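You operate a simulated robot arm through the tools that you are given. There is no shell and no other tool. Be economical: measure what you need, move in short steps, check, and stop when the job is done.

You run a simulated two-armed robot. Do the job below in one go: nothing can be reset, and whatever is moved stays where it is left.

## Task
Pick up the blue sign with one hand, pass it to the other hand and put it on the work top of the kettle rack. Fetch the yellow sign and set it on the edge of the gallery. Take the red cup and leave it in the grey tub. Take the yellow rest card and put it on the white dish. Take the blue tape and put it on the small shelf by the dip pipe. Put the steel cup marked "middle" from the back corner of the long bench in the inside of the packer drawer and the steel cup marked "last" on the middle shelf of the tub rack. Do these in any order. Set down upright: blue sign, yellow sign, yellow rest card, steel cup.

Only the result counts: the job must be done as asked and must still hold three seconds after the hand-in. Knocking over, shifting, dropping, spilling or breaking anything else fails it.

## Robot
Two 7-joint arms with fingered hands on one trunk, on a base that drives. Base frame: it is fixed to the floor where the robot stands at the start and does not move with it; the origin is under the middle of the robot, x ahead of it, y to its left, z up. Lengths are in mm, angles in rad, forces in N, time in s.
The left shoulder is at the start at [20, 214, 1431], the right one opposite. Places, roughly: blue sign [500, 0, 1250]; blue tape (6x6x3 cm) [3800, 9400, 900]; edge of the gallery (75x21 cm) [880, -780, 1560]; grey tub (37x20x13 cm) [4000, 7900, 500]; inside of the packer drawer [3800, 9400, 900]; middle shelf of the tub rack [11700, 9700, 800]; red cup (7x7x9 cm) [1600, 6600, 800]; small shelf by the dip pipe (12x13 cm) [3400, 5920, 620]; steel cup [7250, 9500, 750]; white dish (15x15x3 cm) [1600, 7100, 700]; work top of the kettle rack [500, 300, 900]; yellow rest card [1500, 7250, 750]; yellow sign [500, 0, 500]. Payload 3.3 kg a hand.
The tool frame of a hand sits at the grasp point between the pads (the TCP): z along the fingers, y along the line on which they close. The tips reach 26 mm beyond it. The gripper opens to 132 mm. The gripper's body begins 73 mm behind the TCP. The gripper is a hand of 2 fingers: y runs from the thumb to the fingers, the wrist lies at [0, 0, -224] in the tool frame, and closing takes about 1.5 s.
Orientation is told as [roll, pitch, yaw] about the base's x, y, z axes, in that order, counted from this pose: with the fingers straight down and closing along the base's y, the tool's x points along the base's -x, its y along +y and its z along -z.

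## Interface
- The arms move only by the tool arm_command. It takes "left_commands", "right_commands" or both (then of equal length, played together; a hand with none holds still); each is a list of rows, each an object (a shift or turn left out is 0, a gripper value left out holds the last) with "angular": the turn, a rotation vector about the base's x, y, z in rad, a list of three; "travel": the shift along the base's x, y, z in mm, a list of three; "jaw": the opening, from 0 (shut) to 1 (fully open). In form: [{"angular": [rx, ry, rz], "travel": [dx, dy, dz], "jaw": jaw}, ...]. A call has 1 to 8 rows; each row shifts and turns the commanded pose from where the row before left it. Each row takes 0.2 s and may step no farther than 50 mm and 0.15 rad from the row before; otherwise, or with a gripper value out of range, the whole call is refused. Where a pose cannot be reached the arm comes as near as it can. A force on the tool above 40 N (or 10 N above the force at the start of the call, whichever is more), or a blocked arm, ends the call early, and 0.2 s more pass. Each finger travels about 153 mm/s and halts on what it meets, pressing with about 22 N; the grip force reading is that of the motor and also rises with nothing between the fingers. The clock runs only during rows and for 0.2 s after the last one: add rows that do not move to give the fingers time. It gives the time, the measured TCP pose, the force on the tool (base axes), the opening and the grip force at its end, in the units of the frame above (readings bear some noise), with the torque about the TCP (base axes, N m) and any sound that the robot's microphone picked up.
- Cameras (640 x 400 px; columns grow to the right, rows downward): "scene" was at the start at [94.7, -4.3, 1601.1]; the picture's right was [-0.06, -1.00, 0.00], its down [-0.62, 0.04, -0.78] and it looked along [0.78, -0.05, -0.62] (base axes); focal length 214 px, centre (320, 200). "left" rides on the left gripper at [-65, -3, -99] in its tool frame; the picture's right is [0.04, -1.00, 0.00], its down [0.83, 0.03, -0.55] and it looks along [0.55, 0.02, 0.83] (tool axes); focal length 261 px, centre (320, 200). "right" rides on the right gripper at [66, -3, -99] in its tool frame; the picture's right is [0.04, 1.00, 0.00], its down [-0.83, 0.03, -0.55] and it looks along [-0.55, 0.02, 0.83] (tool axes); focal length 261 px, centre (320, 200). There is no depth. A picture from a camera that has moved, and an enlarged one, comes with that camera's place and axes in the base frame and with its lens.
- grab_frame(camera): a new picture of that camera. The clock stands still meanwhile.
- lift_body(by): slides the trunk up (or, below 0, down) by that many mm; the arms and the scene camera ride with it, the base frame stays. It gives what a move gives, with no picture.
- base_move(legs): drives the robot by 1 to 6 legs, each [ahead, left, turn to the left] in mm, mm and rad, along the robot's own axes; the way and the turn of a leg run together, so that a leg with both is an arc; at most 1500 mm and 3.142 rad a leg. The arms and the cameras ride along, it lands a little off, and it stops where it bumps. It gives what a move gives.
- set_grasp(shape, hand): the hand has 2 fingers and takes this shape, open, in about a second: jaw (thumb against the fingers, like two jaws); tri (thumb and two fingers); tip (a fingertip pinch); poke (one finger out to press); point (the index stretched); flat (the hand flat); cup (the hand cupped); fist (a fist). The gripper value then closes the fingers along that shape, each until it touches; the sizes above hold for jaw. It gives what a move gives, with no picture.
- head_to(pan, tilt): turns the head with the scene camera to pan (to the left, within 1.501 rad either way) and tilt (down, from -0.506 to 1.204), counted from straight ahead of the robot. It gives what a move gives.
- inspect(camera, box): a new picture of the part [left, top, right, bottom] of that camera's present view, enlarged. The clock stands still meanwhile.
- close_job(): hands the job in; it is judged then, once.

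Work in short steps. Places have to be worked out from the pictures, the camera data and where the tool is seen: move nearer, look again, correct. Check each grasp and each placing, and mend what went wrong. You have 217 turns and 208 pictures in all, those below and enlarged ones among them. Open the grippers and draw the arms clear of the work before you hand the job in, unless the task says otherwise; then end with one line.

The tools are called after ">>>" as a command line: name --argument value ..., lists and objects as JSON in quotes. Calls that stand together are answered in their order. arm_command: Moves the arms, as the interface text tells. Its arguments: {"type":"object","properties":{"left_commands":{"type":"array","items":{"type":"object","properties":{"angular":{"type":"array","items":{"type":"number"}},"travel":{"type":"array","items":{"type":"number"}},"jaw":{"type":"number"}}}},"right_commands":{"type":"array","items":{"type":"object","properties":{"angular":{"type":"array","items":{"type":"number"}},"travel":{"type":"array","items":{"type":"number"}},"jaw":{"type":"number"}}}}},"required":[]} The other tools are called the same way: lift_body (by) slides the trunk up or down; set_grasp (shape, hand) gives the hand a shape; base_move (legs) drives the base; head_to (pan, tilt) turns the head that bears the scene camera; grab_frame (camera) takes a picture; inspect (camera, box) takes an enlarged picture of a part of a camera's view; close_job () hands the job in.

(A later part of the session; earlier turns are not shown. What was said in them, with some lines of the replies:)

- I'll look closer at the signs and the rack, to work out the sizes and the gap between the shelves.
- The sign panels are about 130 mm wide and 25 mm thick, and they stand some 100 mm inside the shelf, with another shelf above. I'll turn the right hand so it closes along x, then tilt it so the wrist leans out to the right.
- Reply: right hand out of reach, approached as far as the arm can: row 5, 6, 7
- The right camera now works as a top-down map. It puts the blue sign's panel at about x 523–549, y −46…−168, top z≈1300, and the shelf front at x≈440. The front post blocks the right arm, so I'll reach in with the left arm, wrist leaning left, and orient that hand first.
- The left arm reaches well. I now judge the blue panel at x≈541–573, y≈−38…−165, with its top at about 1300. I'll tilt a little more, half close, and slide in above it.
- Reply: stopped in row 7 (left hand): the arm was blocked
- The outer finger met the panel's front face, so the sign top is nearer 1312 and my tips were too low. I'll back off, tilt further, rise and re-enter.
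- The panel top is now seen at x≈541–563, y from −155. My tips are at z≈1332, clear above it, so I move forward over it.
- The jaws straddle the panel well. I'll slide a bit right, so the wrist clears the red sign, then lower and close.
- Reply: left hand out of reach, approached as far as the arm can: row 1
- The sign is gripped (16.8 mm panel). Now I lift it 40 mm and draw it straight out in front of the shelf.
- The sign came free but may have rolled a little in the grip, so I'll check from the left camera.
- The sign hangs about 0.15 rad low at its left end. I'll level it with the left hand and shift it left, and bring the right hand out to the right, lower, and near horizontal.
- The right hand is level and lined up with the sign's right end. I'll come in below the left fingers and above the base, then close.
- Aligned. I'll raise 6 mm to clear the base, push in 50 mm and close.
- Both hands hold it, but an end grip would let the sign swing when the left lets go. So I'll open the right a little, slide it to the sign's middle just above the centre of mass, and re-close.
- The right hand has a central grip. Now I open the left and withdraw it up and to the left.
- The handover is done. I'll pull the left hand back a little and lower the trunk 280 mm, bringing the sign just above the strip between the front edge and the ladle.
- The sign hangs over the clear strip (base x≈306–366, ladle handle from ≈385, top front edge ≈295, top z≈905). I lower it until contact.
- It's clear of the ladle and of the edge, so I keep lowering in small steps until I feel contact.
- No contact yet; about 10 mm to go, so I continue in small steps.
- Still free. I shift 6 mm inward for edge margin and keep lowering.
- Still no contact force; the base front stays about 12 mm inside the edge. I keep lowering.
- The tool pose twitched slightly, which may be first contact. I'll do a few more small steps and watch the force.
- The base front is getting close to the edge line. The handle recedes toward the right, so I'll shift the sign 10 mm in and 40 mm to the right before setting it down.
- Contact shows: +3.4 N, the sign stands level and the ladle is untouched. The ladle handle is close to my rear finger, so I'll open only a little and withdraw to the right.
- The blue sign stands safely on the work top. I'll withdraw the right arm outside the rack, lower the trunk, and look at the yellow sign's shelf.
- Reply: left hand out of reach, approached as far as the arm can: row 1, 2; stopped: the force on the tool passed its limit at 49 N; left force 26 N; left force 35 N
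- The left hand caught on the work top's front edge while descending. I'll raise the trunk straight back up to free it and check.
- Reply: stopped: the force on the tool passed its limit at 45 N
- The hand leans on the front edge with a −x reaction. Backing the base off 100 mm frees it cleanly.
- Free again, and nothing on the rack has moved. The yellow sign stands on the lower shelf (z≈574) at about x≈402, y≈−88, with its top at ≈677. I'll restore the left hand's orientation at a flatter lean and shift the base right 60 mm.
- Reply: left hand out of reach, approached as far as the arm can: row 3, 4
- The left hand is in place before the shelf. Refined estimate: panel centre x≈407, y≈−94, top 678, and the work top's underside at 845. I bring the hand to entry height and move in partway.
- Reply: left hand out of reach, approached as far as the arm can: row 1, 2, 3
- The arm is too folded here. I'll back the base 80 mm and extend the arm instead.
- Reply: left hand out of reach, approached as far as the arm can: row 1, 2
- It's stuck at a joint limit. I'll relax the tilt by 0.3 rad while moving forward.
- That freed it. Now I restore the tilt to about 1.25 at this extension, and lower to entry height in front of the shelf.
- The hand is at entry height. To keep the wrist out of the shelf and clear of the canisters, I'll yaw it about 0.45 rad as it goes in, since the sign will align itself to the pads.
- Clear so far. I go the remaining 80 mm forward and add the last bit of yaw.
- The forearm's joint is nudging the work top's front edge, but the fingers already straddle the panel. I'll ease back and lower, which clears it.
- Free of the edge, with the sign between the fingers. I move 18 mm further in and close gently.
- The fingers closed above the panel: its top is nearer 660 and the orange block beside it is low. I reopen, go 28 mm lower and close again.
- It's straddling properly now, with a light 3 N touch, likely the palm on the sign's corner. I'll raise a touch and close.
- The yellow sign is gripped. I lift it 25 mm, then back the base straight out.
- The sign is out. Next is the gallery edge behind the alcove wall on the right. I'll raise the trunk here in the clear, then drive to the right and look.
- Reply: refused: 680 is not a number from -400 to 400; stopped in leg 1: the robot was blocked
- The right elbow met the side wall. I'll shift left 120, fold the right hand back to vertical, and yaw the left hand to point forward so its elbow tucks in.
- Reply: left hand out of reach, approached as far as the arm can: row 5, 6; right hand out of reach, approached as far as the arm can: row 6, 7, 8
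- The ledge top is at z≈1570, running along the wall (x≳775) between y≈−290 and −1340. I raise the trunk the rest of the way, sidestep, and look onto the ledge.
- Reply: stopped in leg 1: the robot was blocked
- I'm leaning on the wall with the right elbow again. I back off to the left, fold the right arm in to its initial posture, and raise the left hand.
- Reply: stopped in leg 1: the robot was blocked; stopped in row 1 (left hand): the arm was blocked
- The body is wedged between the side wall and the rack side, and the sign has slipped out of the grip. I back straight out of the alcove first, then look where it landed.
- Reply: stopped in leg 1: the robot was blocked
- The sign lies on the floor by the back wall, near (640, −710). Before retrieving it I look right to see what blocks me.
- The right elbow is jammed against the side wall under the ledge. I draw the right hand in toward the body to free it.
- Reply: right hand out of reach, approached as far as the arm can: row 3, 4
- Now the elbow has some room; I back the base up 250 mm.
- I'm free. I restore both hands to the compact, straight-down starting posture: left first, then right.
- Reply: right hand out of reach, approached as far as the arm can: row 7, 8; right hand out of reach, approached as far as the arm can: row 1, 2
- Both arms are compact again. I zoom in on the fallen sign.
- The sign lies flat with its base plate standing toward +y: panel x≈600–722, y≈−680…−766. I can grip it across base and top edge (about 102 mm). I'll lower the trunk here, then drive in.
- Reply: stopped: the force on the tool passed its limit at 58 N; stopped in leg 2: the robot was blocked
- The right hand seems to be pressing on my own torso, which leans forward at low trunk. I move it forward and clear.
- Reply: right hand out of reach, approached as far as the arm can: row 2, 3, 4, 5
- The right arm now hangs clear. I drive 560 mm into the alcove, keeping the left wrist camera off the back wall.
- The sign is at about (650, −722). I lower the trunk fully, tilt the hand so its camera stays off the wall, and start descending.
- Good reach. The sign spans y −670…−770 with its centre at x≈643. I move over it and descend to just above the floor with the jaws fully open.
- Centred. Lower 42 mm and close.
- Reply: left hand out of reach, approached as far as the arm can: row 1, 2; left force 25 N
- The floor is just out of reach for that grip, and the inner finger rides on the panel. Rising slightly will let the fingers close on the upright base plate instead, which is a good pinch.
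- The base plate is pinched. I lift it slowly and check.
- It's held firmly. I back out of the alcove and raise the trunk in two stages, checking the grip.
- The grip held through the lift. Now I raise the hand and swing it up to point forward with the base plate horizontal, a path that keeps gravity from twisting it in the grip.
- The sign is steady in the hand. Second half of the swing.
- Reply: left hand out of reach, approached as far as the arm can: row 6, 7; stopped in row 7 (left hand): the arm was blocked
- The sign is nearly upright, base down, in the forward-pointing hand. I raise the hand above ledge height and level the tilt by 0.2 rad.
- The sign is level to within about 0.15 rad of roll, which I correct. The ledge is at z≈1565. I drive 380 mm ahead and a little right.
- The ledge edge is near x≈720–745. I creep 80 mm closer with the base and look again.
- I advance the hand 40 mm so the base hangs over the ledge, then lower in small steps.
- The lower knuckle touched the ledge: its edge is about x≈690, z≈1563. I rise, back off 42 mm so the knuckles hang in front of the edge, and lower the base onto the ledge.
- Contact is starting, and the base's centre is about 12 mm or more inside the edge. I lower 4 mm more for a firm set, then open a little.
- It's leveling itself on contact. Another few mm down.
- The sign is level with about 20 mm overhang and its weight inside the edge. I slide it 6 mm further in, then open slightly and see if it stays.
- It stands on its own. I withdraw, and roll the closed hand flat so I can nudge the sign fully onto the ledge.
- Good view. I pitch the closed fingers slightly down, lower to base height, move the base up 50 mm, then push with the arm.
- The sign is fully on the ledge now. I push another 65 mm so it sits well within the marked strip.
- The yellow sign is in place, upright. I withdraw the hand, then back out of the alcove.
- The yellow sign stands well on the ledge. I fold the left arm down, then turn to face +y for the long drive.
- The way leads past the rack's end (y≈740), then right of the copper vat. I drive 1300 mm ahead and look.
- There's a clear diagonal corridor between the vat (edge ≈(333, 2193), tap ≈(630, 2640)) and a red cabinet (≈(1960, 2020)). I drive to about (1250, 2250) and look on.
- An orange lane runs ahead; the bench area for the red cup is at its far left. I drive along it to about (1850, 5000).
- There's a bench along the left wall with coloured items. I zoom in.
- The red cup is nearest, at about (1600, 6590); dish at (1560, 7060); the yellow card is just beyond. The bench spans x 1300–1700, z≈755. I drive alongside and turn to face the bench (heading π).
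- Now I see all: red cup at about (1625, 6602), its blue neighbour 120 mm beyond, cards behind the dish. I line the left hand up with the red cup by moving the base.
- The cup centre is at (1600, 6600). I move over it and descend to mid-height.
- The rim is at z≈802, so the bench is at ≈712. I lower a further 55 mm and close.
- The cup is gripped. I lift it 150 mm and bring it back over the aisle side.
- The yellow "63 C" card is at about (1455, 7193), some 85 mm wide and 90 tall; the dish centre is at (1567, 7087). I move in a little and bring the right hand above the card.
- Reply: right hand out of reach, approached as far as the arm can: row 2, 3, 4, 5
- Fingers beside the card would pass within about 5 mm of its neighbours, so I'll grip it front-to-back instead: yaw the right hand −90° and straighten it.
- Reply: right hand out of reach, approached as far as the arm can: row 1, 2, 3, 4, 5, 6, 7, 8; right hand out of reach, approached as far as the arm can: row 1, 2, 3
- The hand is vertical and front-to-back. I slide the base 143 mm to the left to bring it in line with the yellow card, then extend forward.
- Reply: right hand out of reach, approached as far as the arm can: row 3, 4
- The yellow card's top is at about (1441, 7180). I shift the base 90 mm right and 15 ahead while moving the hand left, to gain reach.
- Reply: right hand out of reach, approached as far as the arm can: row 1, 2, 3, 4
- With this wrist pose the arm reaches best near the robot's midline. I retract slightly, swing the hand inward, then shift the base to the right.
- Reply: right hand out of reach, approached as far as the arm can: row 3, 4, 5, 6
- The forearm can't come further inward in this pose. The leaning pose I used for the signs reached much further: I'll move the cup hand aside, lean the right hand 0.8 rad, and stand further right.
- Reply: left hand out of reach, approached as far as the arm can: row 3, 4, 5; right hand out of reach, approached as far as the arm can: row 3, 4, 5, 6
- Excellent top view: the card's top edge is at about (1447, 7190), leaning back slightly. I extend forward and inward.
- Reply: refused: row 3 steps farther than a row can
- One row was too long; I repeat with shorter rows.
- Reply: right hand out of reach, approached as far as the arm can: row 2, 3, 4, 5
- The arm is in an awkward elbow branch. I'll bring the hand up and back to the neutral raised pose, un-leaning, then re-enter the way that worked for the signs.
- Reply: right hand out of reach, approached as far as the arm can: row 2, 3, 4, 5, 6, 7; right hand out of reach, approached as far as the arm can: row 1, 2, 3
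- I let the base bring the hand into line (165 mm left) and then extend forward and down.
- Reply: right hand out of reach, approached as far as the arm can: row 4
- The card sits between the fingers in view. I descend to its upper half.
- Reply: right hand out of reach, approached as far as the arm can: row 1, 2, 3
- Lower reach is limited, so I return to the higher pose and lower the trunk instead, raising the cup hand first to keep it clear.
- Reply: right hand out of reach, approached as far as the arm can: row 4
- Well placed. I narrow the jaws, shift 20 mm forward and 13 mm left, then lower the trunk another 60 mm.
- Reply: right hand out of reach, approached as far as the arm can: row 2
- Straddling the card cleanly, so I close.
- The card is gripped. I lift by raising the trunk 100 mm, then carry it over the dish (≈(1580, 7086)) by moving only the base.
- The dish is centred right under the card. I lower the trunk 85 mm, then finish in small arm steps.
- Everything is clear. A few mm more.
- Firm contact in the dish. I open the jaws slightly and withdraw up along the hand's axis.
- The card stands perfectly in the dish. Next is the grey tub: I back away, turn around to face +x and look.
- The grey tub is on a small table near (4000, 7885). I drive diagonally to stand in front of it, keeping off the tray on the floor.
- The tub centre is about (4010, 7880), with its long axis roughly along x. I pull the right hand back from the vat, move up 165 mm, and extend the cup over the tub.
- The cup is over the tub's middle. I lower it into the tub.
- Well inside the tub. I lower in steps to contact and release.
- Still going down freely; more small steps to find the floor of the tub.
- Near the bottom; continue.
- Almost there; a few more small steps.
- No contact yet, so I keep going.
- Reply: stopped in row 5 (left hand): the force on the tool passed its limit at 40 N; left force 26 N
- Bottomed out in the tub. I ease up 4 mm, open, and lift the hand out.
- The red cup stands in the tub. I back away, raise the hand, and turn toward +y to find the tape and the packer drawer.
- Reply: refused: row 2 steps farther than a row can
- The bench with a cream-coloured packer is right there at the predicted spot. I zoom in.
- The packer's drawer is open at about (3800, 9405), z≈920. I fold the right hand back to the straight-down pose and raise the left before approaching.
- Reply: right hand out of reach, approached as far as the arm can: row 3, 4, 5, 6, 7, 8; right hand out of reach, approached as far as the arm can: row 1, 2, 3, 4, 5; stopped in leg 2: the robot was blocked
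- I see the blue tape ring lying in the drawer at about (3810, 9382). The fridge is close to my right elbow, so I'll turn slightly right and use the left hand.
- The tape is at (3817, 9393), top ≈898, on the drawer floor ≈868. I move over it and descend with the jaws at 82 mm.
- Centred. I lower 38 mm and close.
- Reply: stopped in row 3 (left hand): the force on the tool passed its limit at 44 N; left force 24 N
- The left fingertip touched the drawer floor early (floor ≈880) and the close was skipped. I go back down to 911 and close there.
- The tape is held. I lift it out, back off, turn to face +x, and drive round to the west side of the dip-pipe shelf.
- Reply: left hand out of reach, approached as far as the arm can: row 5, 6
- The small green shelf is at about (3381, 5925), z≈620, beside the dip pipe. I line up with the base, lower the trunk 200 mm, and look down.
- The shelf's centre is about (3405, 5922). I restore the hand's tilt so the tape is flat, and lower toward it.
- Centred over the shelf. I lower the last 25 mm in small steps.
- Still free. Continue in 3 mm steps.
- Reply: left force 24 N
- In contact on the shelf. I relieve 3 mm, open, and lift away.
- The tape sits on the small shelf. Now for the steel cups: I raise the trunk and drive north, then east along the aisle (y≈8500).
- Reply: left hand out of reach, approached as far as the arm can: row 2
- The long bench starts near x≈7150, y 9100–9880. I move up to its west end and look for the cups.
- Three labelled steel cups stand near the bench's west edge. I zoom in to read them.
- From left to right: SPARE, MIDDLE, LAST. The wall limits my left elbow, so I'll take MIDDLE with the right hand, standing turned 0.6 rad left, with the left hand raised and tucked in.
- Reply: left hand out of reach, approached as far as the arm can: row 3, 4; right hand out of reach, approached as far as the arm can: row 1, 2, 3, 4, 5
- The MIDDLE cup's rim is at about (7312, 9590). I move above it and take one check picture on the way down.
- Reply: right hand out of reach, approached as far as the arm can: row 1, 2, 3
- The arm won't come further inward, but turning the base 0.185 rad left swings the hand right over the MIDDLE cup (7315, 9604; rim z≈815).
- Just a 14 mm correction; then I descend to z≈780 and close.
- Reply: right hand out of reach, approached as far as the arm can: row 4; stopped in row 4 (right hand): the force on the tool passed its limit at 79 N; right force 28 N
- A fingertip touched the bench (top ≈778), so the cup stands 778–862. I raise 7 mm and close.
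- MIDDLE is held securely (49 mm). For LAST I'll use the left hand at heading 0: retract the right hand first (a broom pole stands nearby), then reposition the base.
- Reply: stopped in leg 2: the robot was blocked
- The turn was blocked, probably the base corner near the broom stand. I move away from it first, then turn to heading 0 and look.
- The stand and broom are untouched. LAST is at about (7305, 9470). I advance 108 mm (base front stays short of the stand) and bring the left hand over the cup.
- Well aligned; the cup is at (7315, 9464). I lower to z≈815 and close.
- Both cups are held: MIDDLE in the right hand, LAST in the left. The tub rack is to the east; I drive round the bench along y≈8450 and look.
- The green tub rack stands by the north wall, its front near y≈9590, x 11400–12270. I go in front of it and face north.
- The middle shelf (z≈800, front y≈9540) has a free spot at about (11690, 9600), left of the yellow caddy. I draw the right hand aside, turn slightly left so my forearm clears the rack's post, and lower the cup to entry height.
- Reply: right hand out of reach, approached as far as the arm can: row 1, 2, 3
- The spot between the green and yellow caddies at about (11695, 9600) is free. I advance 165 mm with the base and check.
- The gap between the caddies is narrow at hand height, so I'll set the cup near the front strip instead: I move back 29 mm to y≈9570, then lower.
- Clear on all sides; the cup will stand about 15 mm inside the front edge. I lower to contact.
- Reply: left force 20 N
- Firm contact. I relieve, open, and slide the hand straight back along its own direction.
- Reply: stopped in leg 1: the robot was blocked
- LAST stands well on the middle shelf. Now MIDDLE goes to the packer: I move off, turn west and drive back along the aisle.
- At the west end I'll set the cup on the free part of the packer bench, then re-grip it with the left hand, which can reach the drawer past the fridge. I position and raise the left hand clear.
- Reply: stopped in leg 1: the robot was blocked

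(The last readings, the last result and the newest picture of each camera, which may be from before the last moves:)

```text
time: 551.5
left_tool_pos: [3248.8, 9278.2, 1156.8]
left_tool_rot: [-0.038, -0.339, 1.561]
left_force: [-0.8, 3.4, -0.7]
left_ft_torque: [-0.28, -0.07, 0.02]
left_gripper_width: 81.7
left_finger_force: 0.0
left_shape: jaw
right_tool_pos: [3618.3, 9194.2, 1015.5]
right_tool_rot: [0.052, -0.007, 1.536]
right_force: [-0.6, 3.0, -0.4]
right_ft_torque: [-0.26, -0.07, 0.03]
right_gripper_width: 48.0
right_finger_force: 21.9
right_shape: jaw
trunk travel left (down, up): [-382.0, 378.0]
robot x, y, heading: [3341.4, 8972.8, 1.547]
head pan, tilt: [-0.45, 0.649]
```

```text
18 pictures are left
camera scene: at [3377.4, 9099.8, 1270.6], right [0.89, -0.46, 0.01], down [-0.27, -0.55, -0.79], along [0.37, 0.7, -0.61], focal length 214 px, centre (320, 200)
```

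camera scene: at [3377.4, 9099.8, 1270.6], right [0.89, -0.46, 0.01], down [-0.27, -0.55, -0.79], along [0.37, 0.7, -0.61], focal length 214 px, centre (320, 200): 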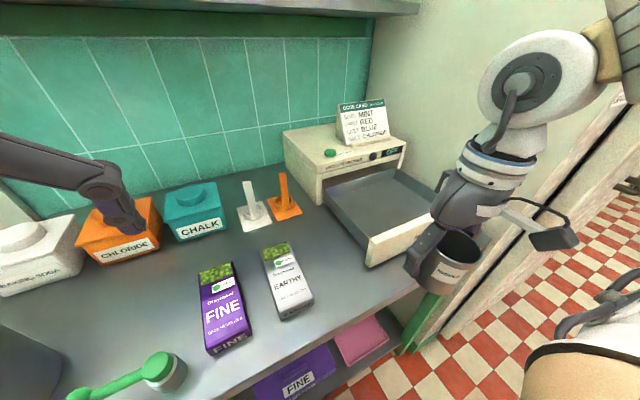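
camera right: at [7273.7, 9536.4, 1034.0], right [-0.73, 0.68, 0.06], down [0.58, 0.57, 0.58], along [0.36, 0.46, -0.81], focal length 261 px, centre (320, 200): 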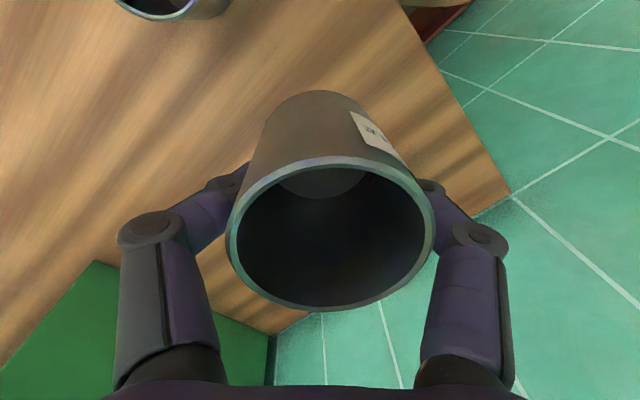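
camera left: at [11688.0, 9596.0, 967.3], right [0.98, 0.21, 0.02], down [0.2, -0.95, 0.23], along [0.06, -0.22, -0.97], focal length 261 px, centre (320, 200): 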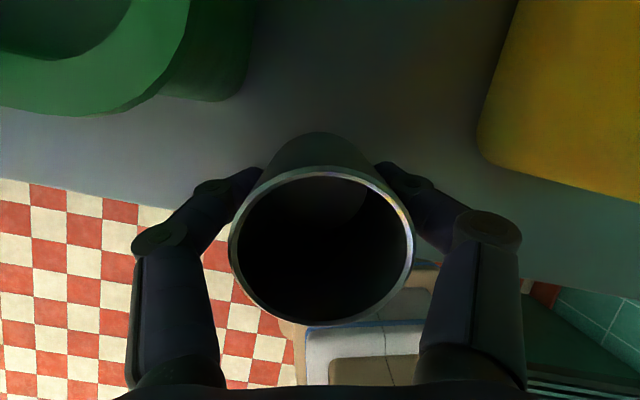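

The base touches the bench front at y≈8974, so I ease back. The free strip is at about (3540, 9320), between the EARTHY box and the drawer; I bring MIDDLE over it with the right hand.

>>> base_move --legs '[[-15, 30, 0]]'

>>> arm_command --right_commands '[{"travel": [-12, 35, 0]}, {"travel": [-12, 35, 0]}, {"travel": [-12, 35, -20]}, {"travel": [-12, 35, -20]}, {"travel": [0, 0, -35]}, {}]'

>>> grab_frame --camera "right"

```text
time: 552.3
left_tool_pos: [3217.2, 9252.3, 1162.2]
left_tool_rot: [-0.037, -0.353, 1.558]
left_force: [-0.6, -0.5, -0.2]
left_ft_torque: [-0.01, -0.05, 0.01]
left_gripper_width: 81.8
left_finger_force: 0.0
left_shape: jaw
right_tool_pos: [3585.8, 9172.5, 1018.9]
right_tool_rot: [0.059, -0.027, 1.533]
right_force: [-1.2, -0.9, -0.4]
right_ft_torque: [0.01, -0.04, 0.0]
right_gripper_width: 48.0
right_finger_force: 22.2
right_shape: jaw
trunk travel left (down, up): [-382.0, 378.0]
robot x, y, heading: [3309.2, 8962.1, 1.541]
head pan, tilt: [-0.45, 0.649]
```

```text
time: 553.7
left_tool_pos: [3219.4, 9252.2, 1160.0]
left_tool_rot: [-0.033, -0.35, 1.56]
left_force: [-0.1, -0.2, 0.6]
left_ft_torque: [0.0, 0.02, -0.01]
left_gripper_width: 82.0
left_finger_force: 0.1
left_shape: jaw
right_tool_pos: [3539.3, 9312.0, 941.9]
right_tool_rot: [0.062, -0.024, 1.531]
right_force: [-0.3, -0.1, -0.7]
right_ft_torque: [0.0, 0.0, -0.03]
right_gripper_width: 47.7
right_finger_force: 21.7
right_shape: jaw
trunk travel left (down, up): [-382.0, 378.0]
robot x, y, heading: [3309.9, 8960.8, 1.543]
head pan, tilt: [-0.45, 0.649]
```

```text
17 pictures are left
camera right: at [3543.8, 9244.5, 1038.9], right [-1.0, 0.0, 0.06], down [0.03, 0.82, 0.57], along [-0.05, 0.57, -0.82], focal length 261 px, centre (320, 200)
```

right: 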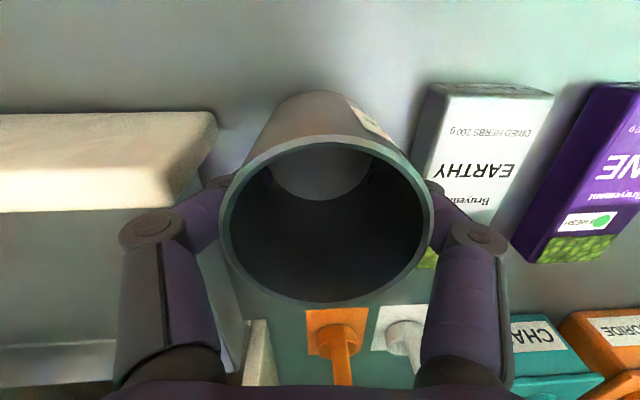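

The gap runs from x≈3470 to 3590; I shift 8 mm left and lower onto the bench.

>>> arm_command --right_commands '[{"travel": [-8, 0, -15]}, {"travel": [0, 0, -12]}, {"travel": [0, 0, -8]}, {"travel": [0, 0, -4]}, {}]'

>>> arm_command --right_commands '[{"travel": [0, 0, -4]}, {"travel": [0, 0, -4]}, {"travel": [0, 0, -3]}, {}]'

```text
time: 554.9
left_tool_pos: [3220.5, 9251.4, 1161.4]
left_tool_rot: [-0.033, -0.353, 1.559]
left_force: [0.1, 0.3, 0.6]
left_ft_torque: [-0.02, 0.02, 0.01]
left_gripper_width: 81.8
left_finger_force: 0.0
left_shape: jaw
right_tool_pos: [3530.5, 9312.1, 903.5]
right_tool_rot: [0.062, -0.024, 1.532]
right_force: [-0.1, -0.3, -1.6]
right_ft_torque: [0.0, -0.01, 0.02]
right_gripper_width: 48.2
right_finger_force: 22.1
right_shape: jaw
trunk travel left (down, up): [-382.0, 378.0]
robot x, y, heading: [3308.5, 8958.2, 1.548]
head pan, tilt: [-0.45, 0.649]
```

```text
time: 555.9
left_tool_pos: [3221.3, 9251.4, 1162.4]
left_tool_rot: [-0.035, -0.355, 1.558]
left_force: [0.2, -0.1, 0.0]
left_ft_torque: [0.0, 0.01, -0.04]
left_gripper_width: 81.7
left_finger_force: 0.1
left_shape: jaw
right_tool_pos: [3529.7, 9311.8, 893.5]
right_tool_rot: [0.063, -0.025, 1.534]
right_force: [0.7, -0.2, 0.0]
right_ft_torque: [-0.04, -0.05, 0.01]
right_gripper_width: 48.4
right_finger_force: 22.4
right_shape: jaw
trunk travel left (down, up): [-382.0, 378.0]
robot x, y, heading: [3308.8, 8959.0, 1.544]
head pan, tilt: [-0.45, 0.649]
```

Continue gently until contact.

>>> arm_command --right_commands '[{"travel": [0, 0, -3]}, {"travel": [0, 0, -3]}, {"travel": [0, 0, -3]}, {}]'

>>> arm_command --right_commands '[{"travel": [0, 0, -3]}, {"travel": [0, 0, -3]}, {}]'

```text
time: 556.8
left_tool_pos: [3221.4, 9250.4, 1163.2]
left_tool_rot: [-0.035, -0.356, 1.558]
left_force: [0.7, -0.3, 0.2]
left_ft_torque: [0.0, 0.0, 0.01]
left_gripper_width: 81.5
left_finger_force: 0.1
left_shape: jaw
right_tool_pos: [3529.9, 9313.4, 888.4]
right_tool_rot: [0.064, -0.033, 1.534]
right_force: [1.4, -3.1, 25.0]
right_ft_torque: [-0.08, -0.2, 0.08]
right_gripper_width: 51.9
right_finger_force: 22.3
right_shape: jaw
trunk travel left (down, up): [-382.0, 378.0]
robot x, y, heading: [3307.5, 8960.4, 1.542]
head pan, tilt: [-0.45, 0.649]
stopped in row 4 (right hand): the force on the tool passed its limit at 41 N (the readings are from after the stop); the commanded pose is now the measured one
```

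```text
time: 557.2
left_tool_pos: [3219.4, 9250.7, 1162.1]
left_tool_rot: [-0.034, -0.356, 1.555]
left_force: [0.0, -0.1, -0.2]
left_ft_torque: [0.06, 0.02, 0.01]
left_gripper_width: 82.1
left_finger_force: 0.0
left_shape: jaw
right_tool_pos: [3530.1, 9312.4, 888.2]
right_tool_rot: [0.064, -0.038, 1.53]
right_force: [0.7, -8.3, 25.8]
right_ft_torque: [-0.16, -0.21, 0.04]
right_gripper_width: 51.5
right_finger_force: 21.8
right_shape: jaw
trunk travel left (down, up): [-382.0, 378.0]
robot x, y, heading: [3309.0, 8961.5, 1.549]
head pan, tilt: [-0.45, 0.649]
stopped in row 1 (right hand): the force on the tool passed its limit at 44 N (the readings are from after the stop); the commanded pose is now the measured one
```

The cup is down. I relieve, open, and lift the right hand straight up.

>>> arm_command --right_commands '[{"travel": [0, 0, 4]}, {"jaw": 0.52}, {}, {}, {"travel": [0, 0, 25]}, {"travel": [0, 0, 40]}, {"travel": [0, 0, 45]}, {"travel": [0, 0, 45]}]'

>>> arm_command --right_commands '[{"travel": [15, -35, 10]}, {"travel": [15, -35, 10]}, {"travel": [15, -35, 0]}, {}]'

>>> grab_frame --camera "scene"

```text
time: 559.0
left_tool_pos: [3220.8, 9252.0, 1161.9]
left_tool_rot: [-0.036, -0.355, 1.559]
left_force: [0.0, 0.3, 0.8]
left_ft_torque: [-0.01, -0.01, 0.02]
left_gripper_width: 81.8
left_finger_force: 0.1
left_shape: jaw
right_tool_pos: [3549.0, 9298.3, 1037.0]
right_tool_rot: [0.068, -0.036, 1.53]
right_force: [0.3, 0.3, 0.1]
right_ft_torque: [-0.02, 0.0, 0.02]
right_gripper_width: 68.0
right_finger_force: 0.1
right_shape: jaw
right hand out of reach, approached as far as the arm can: row 7, 8
trunk travel left (down, up): [-382.0, 378.0]
robot x, y, heading: [3306.6, 8958.8, 1.544]
head pan, tilt: [-0.45, 0.649]
```

```text
time: 560.0
left_tool_pos: [3221.0, 9252.1, 1160.3]
left_tool_rot: [-0.036, -0.352, 1.56]
left_force: [0.6, -0.5, 0.8]
left_ft_torque: [0.01, 0.01, 0.0]
left_gripper_width: 81.8
left_finger_force: 0.0
left_shape: jaw
right_tool_pos: [3593.6, 9194.2, 1056.9]
right_tool_rot: [0.065, -0.033, 1.53]
right_force: [0.1, 0.8, -0.3]
right_ft_torque: [-0.02, -0.02, 0.0]
right_gripper_width: 68.1
right_finger_force: 0.1
right_shape: jaw
trunk travel left (down, up): [-382.0, 378.0]
robot x, y, heading: [3309.8, 8958.5, 1.546]
head pan, tilt: [-0.45, 0.649]
```

```text
16 pictures are left
camera scene: at [3347.7, 9067.7, 1272.5], right [0.89, -0.46, 0.0], down [-0.28, -0.54, -0.8], along [0.37, 0.71, -0.6], focal length 214 px, centre (320, 200)
```

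scene: 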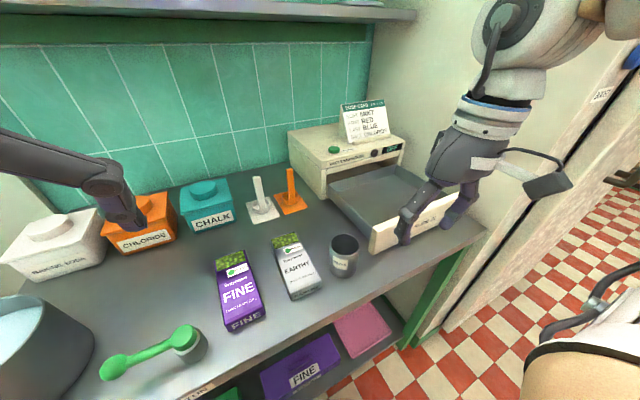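

MIDDLE stands freely next to the EARTHY box. I reposition (turned right, as before) and bring the left hand above it.

>>> base_move --legs '[[-90, 0, 0], [0, -176, -0.331], [38, 0, 0]]'

>>> arm_command --left_commands '[{"travel": [5, 20, -40], "jaw": 0.5}, {"travel": [5, 20, -40]}, {"travel": [5, 20, -40]}, {"travel": [5, 20, -30]}, {}]'

>>> grab_frame --camera "left"

```text
time: 562.7
left_tool_pos: [3504.7, 9177.0, 1162.2]
left_tool_rot: [-0.032, -0.352, 1.223]
left_force: [0.0, 0.3, -1.3]
left_ft_torque: [-0.02, 0.0, 0.04]
left_gripper_width: 81.7
left_finger_force: 0.0
left_shape: jaw
right_tool_pos: [3837.9, 9000.7, 1057.0]
right_tool_rot: [0.066, -0.033, 1.195]
right_force: [0.9, -0.3, -0.9]
right_ft_torque: [-0.03, 0.03, -0.03]
right_gripper_width: 68.0
right_finger_force: 0.1
right_shape: jaw
trunk travel left (down, up): [-382.0, 378.0]
robot x, y, heading: [3492.8, 8871.0, 1.21]
head pan, tilt: [-0.45, 0.649]
```

```text
time: 563.9
left_tool_pos: [3524.2, 9255.8, 1011.4]
left_tool_rot: [-0.036, -0.354, 1.223]
left_force: [0.2, 0.1, -0.1]
left_ft_torque: [0.01, -0.01, 0.0]
left_gripper_width: 66.2
left_finger_force: 0.1
left_shape: jaw
right_tool_pos: [3836.8, 8999.3, 1056.5]
right_tool_rot: [0.065, -0.035, 1.196]
right_force: [0.3, -0.7, 0.1]
right_ft_torque: [0.0, 0.02, 0.04]
right_gripper_width: 68.0
right_finger_force: 0.2
right_shape: jaw
trunk travel left (down, up): [-382.0, 378.0]
robot x, y, heading: [3491.2, 8867.4, 1.206]
head pan, tilt: [-0.45, 0.649]
```

```text
15 pictures are left
camera left: at [3533.1, 9281.9, 1127.8], right [0.92, -0.39, 0.02], down [-0.38, -0.9, 0.23], along [-0.07, -0.22, -0.97], focal length 261 px, centre (320, 200)
```

left: 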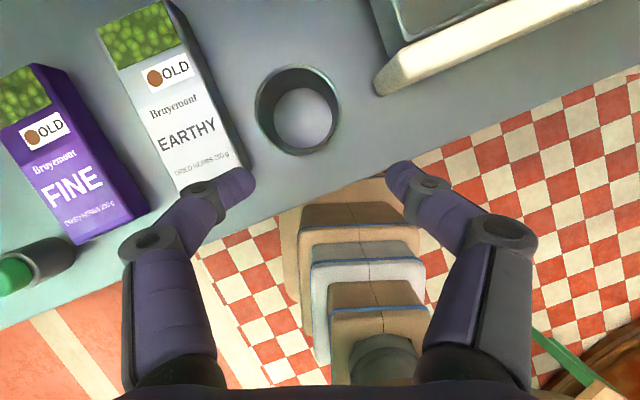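

The cup is at (3530, 9304), with about 20 mm clearance to the box and drawer for each finger. I descend and close.

>>> arm_command --left_commands '[{"travel": [3, 24, -5]}, {"travel": [3, 24, -5]}, {"travel": [0, 0, -40]}, {"travel": [0, 0, -40]}, {"travel": [0, 0, -24]}, {}, {"jaw": 0.0}, {}]'

>>> arm_command --left_commands '[{}, {}, {"travel": [0, 0, 20]}, {"travel": [0, 0, 40]}, {"travel": [0, 0, 45]}, {"travel": [0, 0, 40]}, {}]'

>>> grab_frame --camera "left"

```text
time: 565.7
left_tool_pos: [3529.5, 9304.3, 897.3]
left_tool_rot: [-0.031, -0.353, 1.223]
left_force: [-0.1, -0.3, 0.7]
left_ft_torque: [0.01, 0.0, 0.0]
left_gripper_width: 52.2
left_finger_force: 22.2
left_shape: jaw
right_tool_pos: [3838.5, 8999.2, 1057.9]
right_tool_rot: [0.064, -0.035, 1.197]
right_force: [-0.1, -0.7, -0.5]
right_ft_torque: [0.01, 0.03, 0.03]
right_gripper_width: 68.0
right_finger_force: 0.1
right_shape: jaw
trunk travel left (down, up): [-382.0, 378.0]
robot x, y, heading: [3494.6, 8874.9, 1.208]
head pan, tilt: [-0.45, 0.649]
```

```text
time: 567.3
left_tool_pos: [3529.2, 9305.8, 1043.8]
left_tool_rot: [-0.034, -0.353, 1.224]
left_force: [0.7, -0.2, -0.6]
left_ft_torque: [0.0, 0.0, 0.02]
left_gripper_width: 52.0
left_finger_force: 22.5
left_shape: jaw
right_tool_pos: [3837.7, 8999.7, 1056.4]
right_tool_rot: [0.064, -0.034, 1.196]
right_force: [-0.7, 0.8, -0.1]
right_ft_torque: [0.01, -0.01, 0.01]
right_gripper_width: 67.9
right_finger_force: 0.1
right_shape: jaw
trunk travel left (down, up): [-382.0, 378.0]
robot x, y, heading: [3493.2, 8872.8, 1.213]
head pan, tilt: [-0.45, 0.649]
```

```text
14 pictures are left
camera left: at [3538.5, 9331.2, 1159.7], right [0.92, -0.39, 0.02], down [-0.38, -0.9, 0.23], along [-0.07, -0.22, -0.97], focal length 261 px, centre (320, 200)
```

left: 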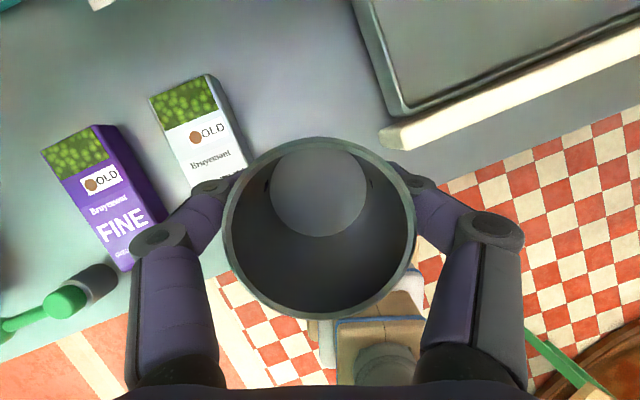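

MIDDLE is now in the left hand. I carry it over the drawer with the base and check from above.

>>> base_move --legs '[[144, -214, 0]]'

>>> arm_command --left_commands '[{"travel": [0, 15, 0]}, {"travel": [0, 15, -20]}, {}]'

>>> grab_frame --camera "left"

```text
time: 569.1
left_tool_pos: [3784.4, 9364.5, 1043.4]
left_tool_rot: [-0.034, -0.353, 1.22]
left_force: [0.5, 0.1, -0.9]
left_ft_torque: [-0.02, 0.0, -0.02]
left_gripper_width: 52.0
left_finger_force: 22.2
left_shape: jaw
right_tool_pos: [4090.9, 9058.0, 1056.2]
right_tool_rot: [0.063, -0.031, 1.195]
right_force: [0.1, 0.4, 0.8]
right_ft_torque: [-0.01, 0.01, -0.05]
right_gripper_width: 68.1
right_finger_force: 0.0
right_shape: jaw
trunk travel left (down, up): [-382.0, 378.0]
robot x, y, heading: [3745.2, 8930.3, 1.209]
head pan, tilt: [-0.45, 0.649]
```

```text
time: 569.9
left_tool_pos: [3783.6, 9393.0, 1024.3]
left_tool_rot: [-0.035, -0.354, 1.224]
left_force: [0.1, 0.3, -0.2]
left_ft_torque: [0.0, -0.02, 0.01]
left_gripper_width: 51.8
left_finger_force: 21.8
left_shape: jaw
right_tool_pos: [4091.1, 9057.6, 1056.9]
right_tool_rot: [0.065, -0.036, 1.195]
right_force: [0.6, -0.1, -0.2]
right_ft_torque: [-0.01, 0.03, -0.01]
right_gripper_width: 68.1
right_finger_force: 0.1
right_shape: jaw
trunk travel left (down, up): [-382.0, 378.0]
robot x, y, heading: [3741.2, 8929.8, 1.206]
head pan, tilt: [-0.45, 0.649]
```

```text
13 pictures are left
camera left: at [3792.0, 9419.2, 1139.6], right [0.92, -0.39, 0.02], down [-0.38, -0.9, 0.23], along [-0.07, -0.22, -0.97], focal length 261 px, centre (320, 200)
```

left: 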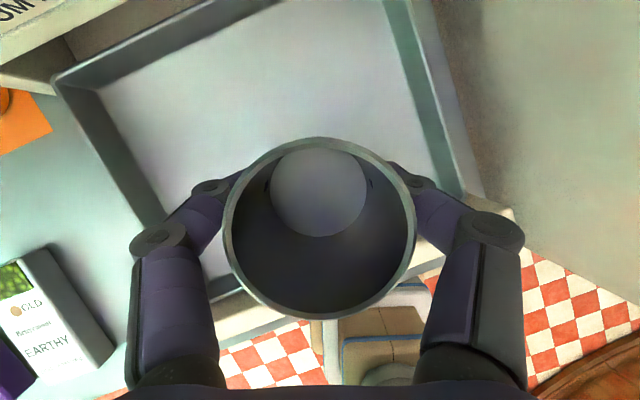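

Over the drawer floor with clearance. I lower it.

>>> arm_command --left_commands '[{"travel": [0, 5, -40]}, {"travel": [0, 0, -35]}, {"travel": [0, 0, -12]}, {"travel": [0, 0, -5]}, {}]'

>>> arm_command --left_commands '[{"travel": [0, 0, -3]}, {"travel": [0, 0, -3]}, {"travel": [0, 0, -3]}, {}]'

```text
time: 571.1
left_tool_pos: [3782.1, 9399.2, 931.3]
left_tool_rot: [-0.034, -0.355, 1.222]
left_force: [0.7, 0.5, -0.2]
left_ft_torque: [-0.03, -0.04, -0.01]
left_gripper_width: 51.4
left_finger_force: 21.8
left_shape: jaw
right_tool_pos: [4091.6, 9058.4, 1057.0]
right_tool_rot: [0.063, -0.035, 1.195]
right_force: [0.4, -0.2, -0.6]
right_ft_torque: [0.02, -0.01, 0.0]
right_gripper_width: 67.9
right_finger_force: 0.0
right_shape: jaw
trunk travel left (down, up): [-382.0, 378.0]
robot x, y, heading: [3744.8, 8929.8, 1.207]
head pan, tilt: [-0.45, 0.649]
```

```text
time: 572.1
left_tool_pos: [3782.3, 9398.6, 923.2]
left_tool_rot: [-0.036, -0.354, 1.225]
left_force: [0.2, 0.7, -0.4]
left_ft_torque: [-0.01, 0.01, 0.05]
left_gripper_width: 51.2
left_finger_force: 21.6
left_shape: jaw
right_tool_pos: [4090.9, 9059.3, 1056.8]
right_tool_rot: [0.065, -0.035, 1.195]
right_force: [0.0, 0.2, 0.1]
right_ft_torque: [-0.02, 0.02, 0.01]
right_gripper_width: 67.9
right_finger_force: 0.1
right_shape: jaw
trunk travel left (down, up): [-382.0, 378.0]
robot x, y, heading: [3742.5, 8934.0, 1.21]
head pan, tilt: [-0.45, 0.649]
```

A little further to contact.

>>> arm_command --left_commands '[{"travel": [0, 0, -3]}, {"travel": [0, 0, -3]}, {}]'

>>> arm_command --left_commands '[{"travel": [0, 0, -2]}, {"travel": [0, 0, -2]}, {}]'

```text
time: 572.9
left_tool_pos: [3782.9, 9399.3, 915.5]
left_tool_rot: [-0.036, -0.355, 1.223]
left_force: [0.2, 0.1, 1.3]
left_ft_torque: [0.02, 0.02, 0.01]
left_gripper_width: 51.2
left_finger_force: 22.6
left_shape: jaw
right_tool_pos: [4091.1, 9059.3, 1058.0]
right_tool_rot: [0.065, -0.035, 1.195]
right_force: [-0.4, 0.0, 0.2]
right_ft_torque: [0.0, -0.03, -0.03]
right_gripper_width: 67.8
right_finger_force: 0.1
right_shape: jaw
trunk travel left (down, up): [-382.0, 378.0]
robot x, y, heading: [3747.6, 8932.2, 1.21]
head pan, tilt: [-0.45, 0.649]
```

```text
time: 573.7
left_tool_pos: [3782.8, 9398.6, 913.6]
left_tool_rot: [-0.035, -0.358, 1.224]
left_force: [-0.2, 3.5, 19.2]
left_ft_torque: [0.16, 0.06, 0.0]
left_gripper_width: 50.9
left_finger_force: 22.0
left_shape: jaw
right_tool_pos: [4091.2, 9057.6, 1056.5]
right_tool_rot: [0.065, -0.035, 1.197]
right_force: [-0.8, 0.4, 0.2]
right_ft_torque: [0.02, 0.0, 0.01]
right_gripper_width: 67.9
right_finger_force: 0.1
right_shape: jaw
trunk travel left (down, up): [-382.0, 378.0]
robot x, y, heading: [3743.3, 8930.3, 1.207]
head pan, tilt: [-0.45, 0.649]
```

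Contact with the drawer floor. I relieve 2 mm, open, and lift straight up.

>>> arm_command --left_commands '[{"travel": [0, 0, 2]}, {"jaw": 0.55}, {}, {}, {"travel": [0, 0, 25]}, {"travel": [0, 0, 40]}, {"travel": [0, 0, 45]}, {"travel": [0, 0, 45]}]'

>>> arm_command --left_commands '[{"travel": [0, -15, 40]}, {"travel": [-5, -30, 20]}, {"jaw": 1.0}, {}]' --right_commands '[{"jaw": 1.0}, {}, {}, {}]'

>>> grab_frame --camera "left"

```text
time: 575.5
left_tool_pos: [3781.9, 9397.9, 1069.9]
left_tool_rot: [-0.034, -0.355, 1.222]
left_force: [0.2, 0.2, 0.6]
left_ft_torque: [0.02, -0.05, -0.01]
left_gripper_width: 71.9
left_finger_force: 0.0
left_shape: jaw
right_tool_pos: [4091.2, 9058.4, 1056.5]
right_tool_rot: [0.065, -0.035, 1.195]
right_force: [-0.9, 0.2, -1.0]
right_ft_torque: [0.02, -0.01, -0.01]
right_gripper_width: 68.1
right_finger_force: 0.0
right_shape: jaw
trunk travel left (down, up): [-382.0, 378.0]
robot x, y, heading: [3742.0, 8933.5, 1.201]
head pan, tilt: [-0.45, 0.649]
```

```text
time: 576.5
left_tool_pos: [3776.4, 9352.6, 1128.2]
left_tool_rot: [-0.035, -0.356, 1.223]
left_force: [0.8, -0.3, 0.4]
left_ft_torque: [0.04, -0.06, 0.0]
left_gripper_width: 132.0
left_finger_force: 0.0
left_shape: jaw
right_tool_pos: [4091.3, 9058.8, 1056.7]
right_tool_rot: [0.064, -0.034, 1.195]
right_force: [0.7, 0.4, 0.1]
right_ft_torque: [-0.02, -0.02, -0.01]
right_gripper_width: 132.0
right_finger_force: 0.1
right_shape: jaw
trunk travel left (down, up): [-382.0, 378.0]
robot x, y, heading: [3743.8, 8931.1, 1.21]
head pan, tilt: [-0.45, 0.649]
```

```text
12 pictures are left
camera left: at [3786.6, 9378.9, 1245.1], right [0.92, -0.39, 0.02], down [-0.38, -0.9, 0.23], along [-0.07, -0.22, -0.97], focal length 261 px, centre (320, 200)
```

left: 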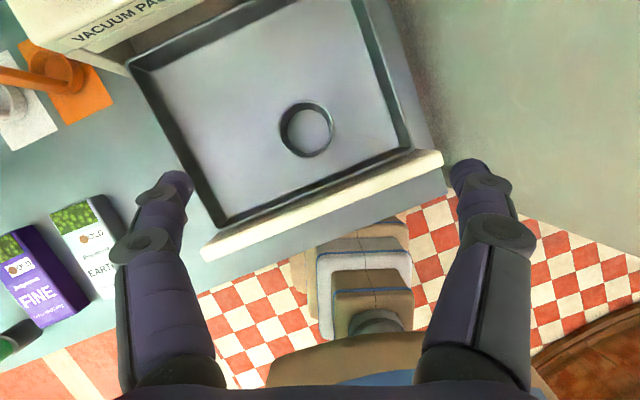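

MIDDLE stands upright in the drawer. I back the robot clear of the bench and hand in.

>>> base_move --legs '[[-250, 0, 0]]'

>>> close_job

```text
time: 578.4
left_tool_pos: [3688.3, 9118.6, 1129.1]
left_tool_rot: [-0.036, -0.354, 1.227]
left_force: [-0.1, -0.5, -0.8]
left_ft_torque: [0.06, -0.02, -0.01]
left_gripper_width: 131.9
left_finger_force: 0.1
left_shape: jaw
right_tool_pos: [4001.5, 8824.1, 1056.2]
right_tool_rot: [0.063, -0.035, 1.197]
right_force: [0.0, -0.1, 0.2]
right_ft_torque: [0.04, 0.0, 0.01]
right_gripper_width: 132.1
right_finger_force: 0.2
right_shape: jaw
trunk travel left (down, up): [-382.0, 378.0]
robot x, y, heading: [3653.0, 8696.1, 1.216]
head pan, tilt: [-0.45, 0.649]
```

```text
The job is handed in.
```

All seven items are in their asked places and the job is handed in; the yellow sign slipped and fell to the floor once on the way, but I picked it up again and it now stands upright on the gallery edge.
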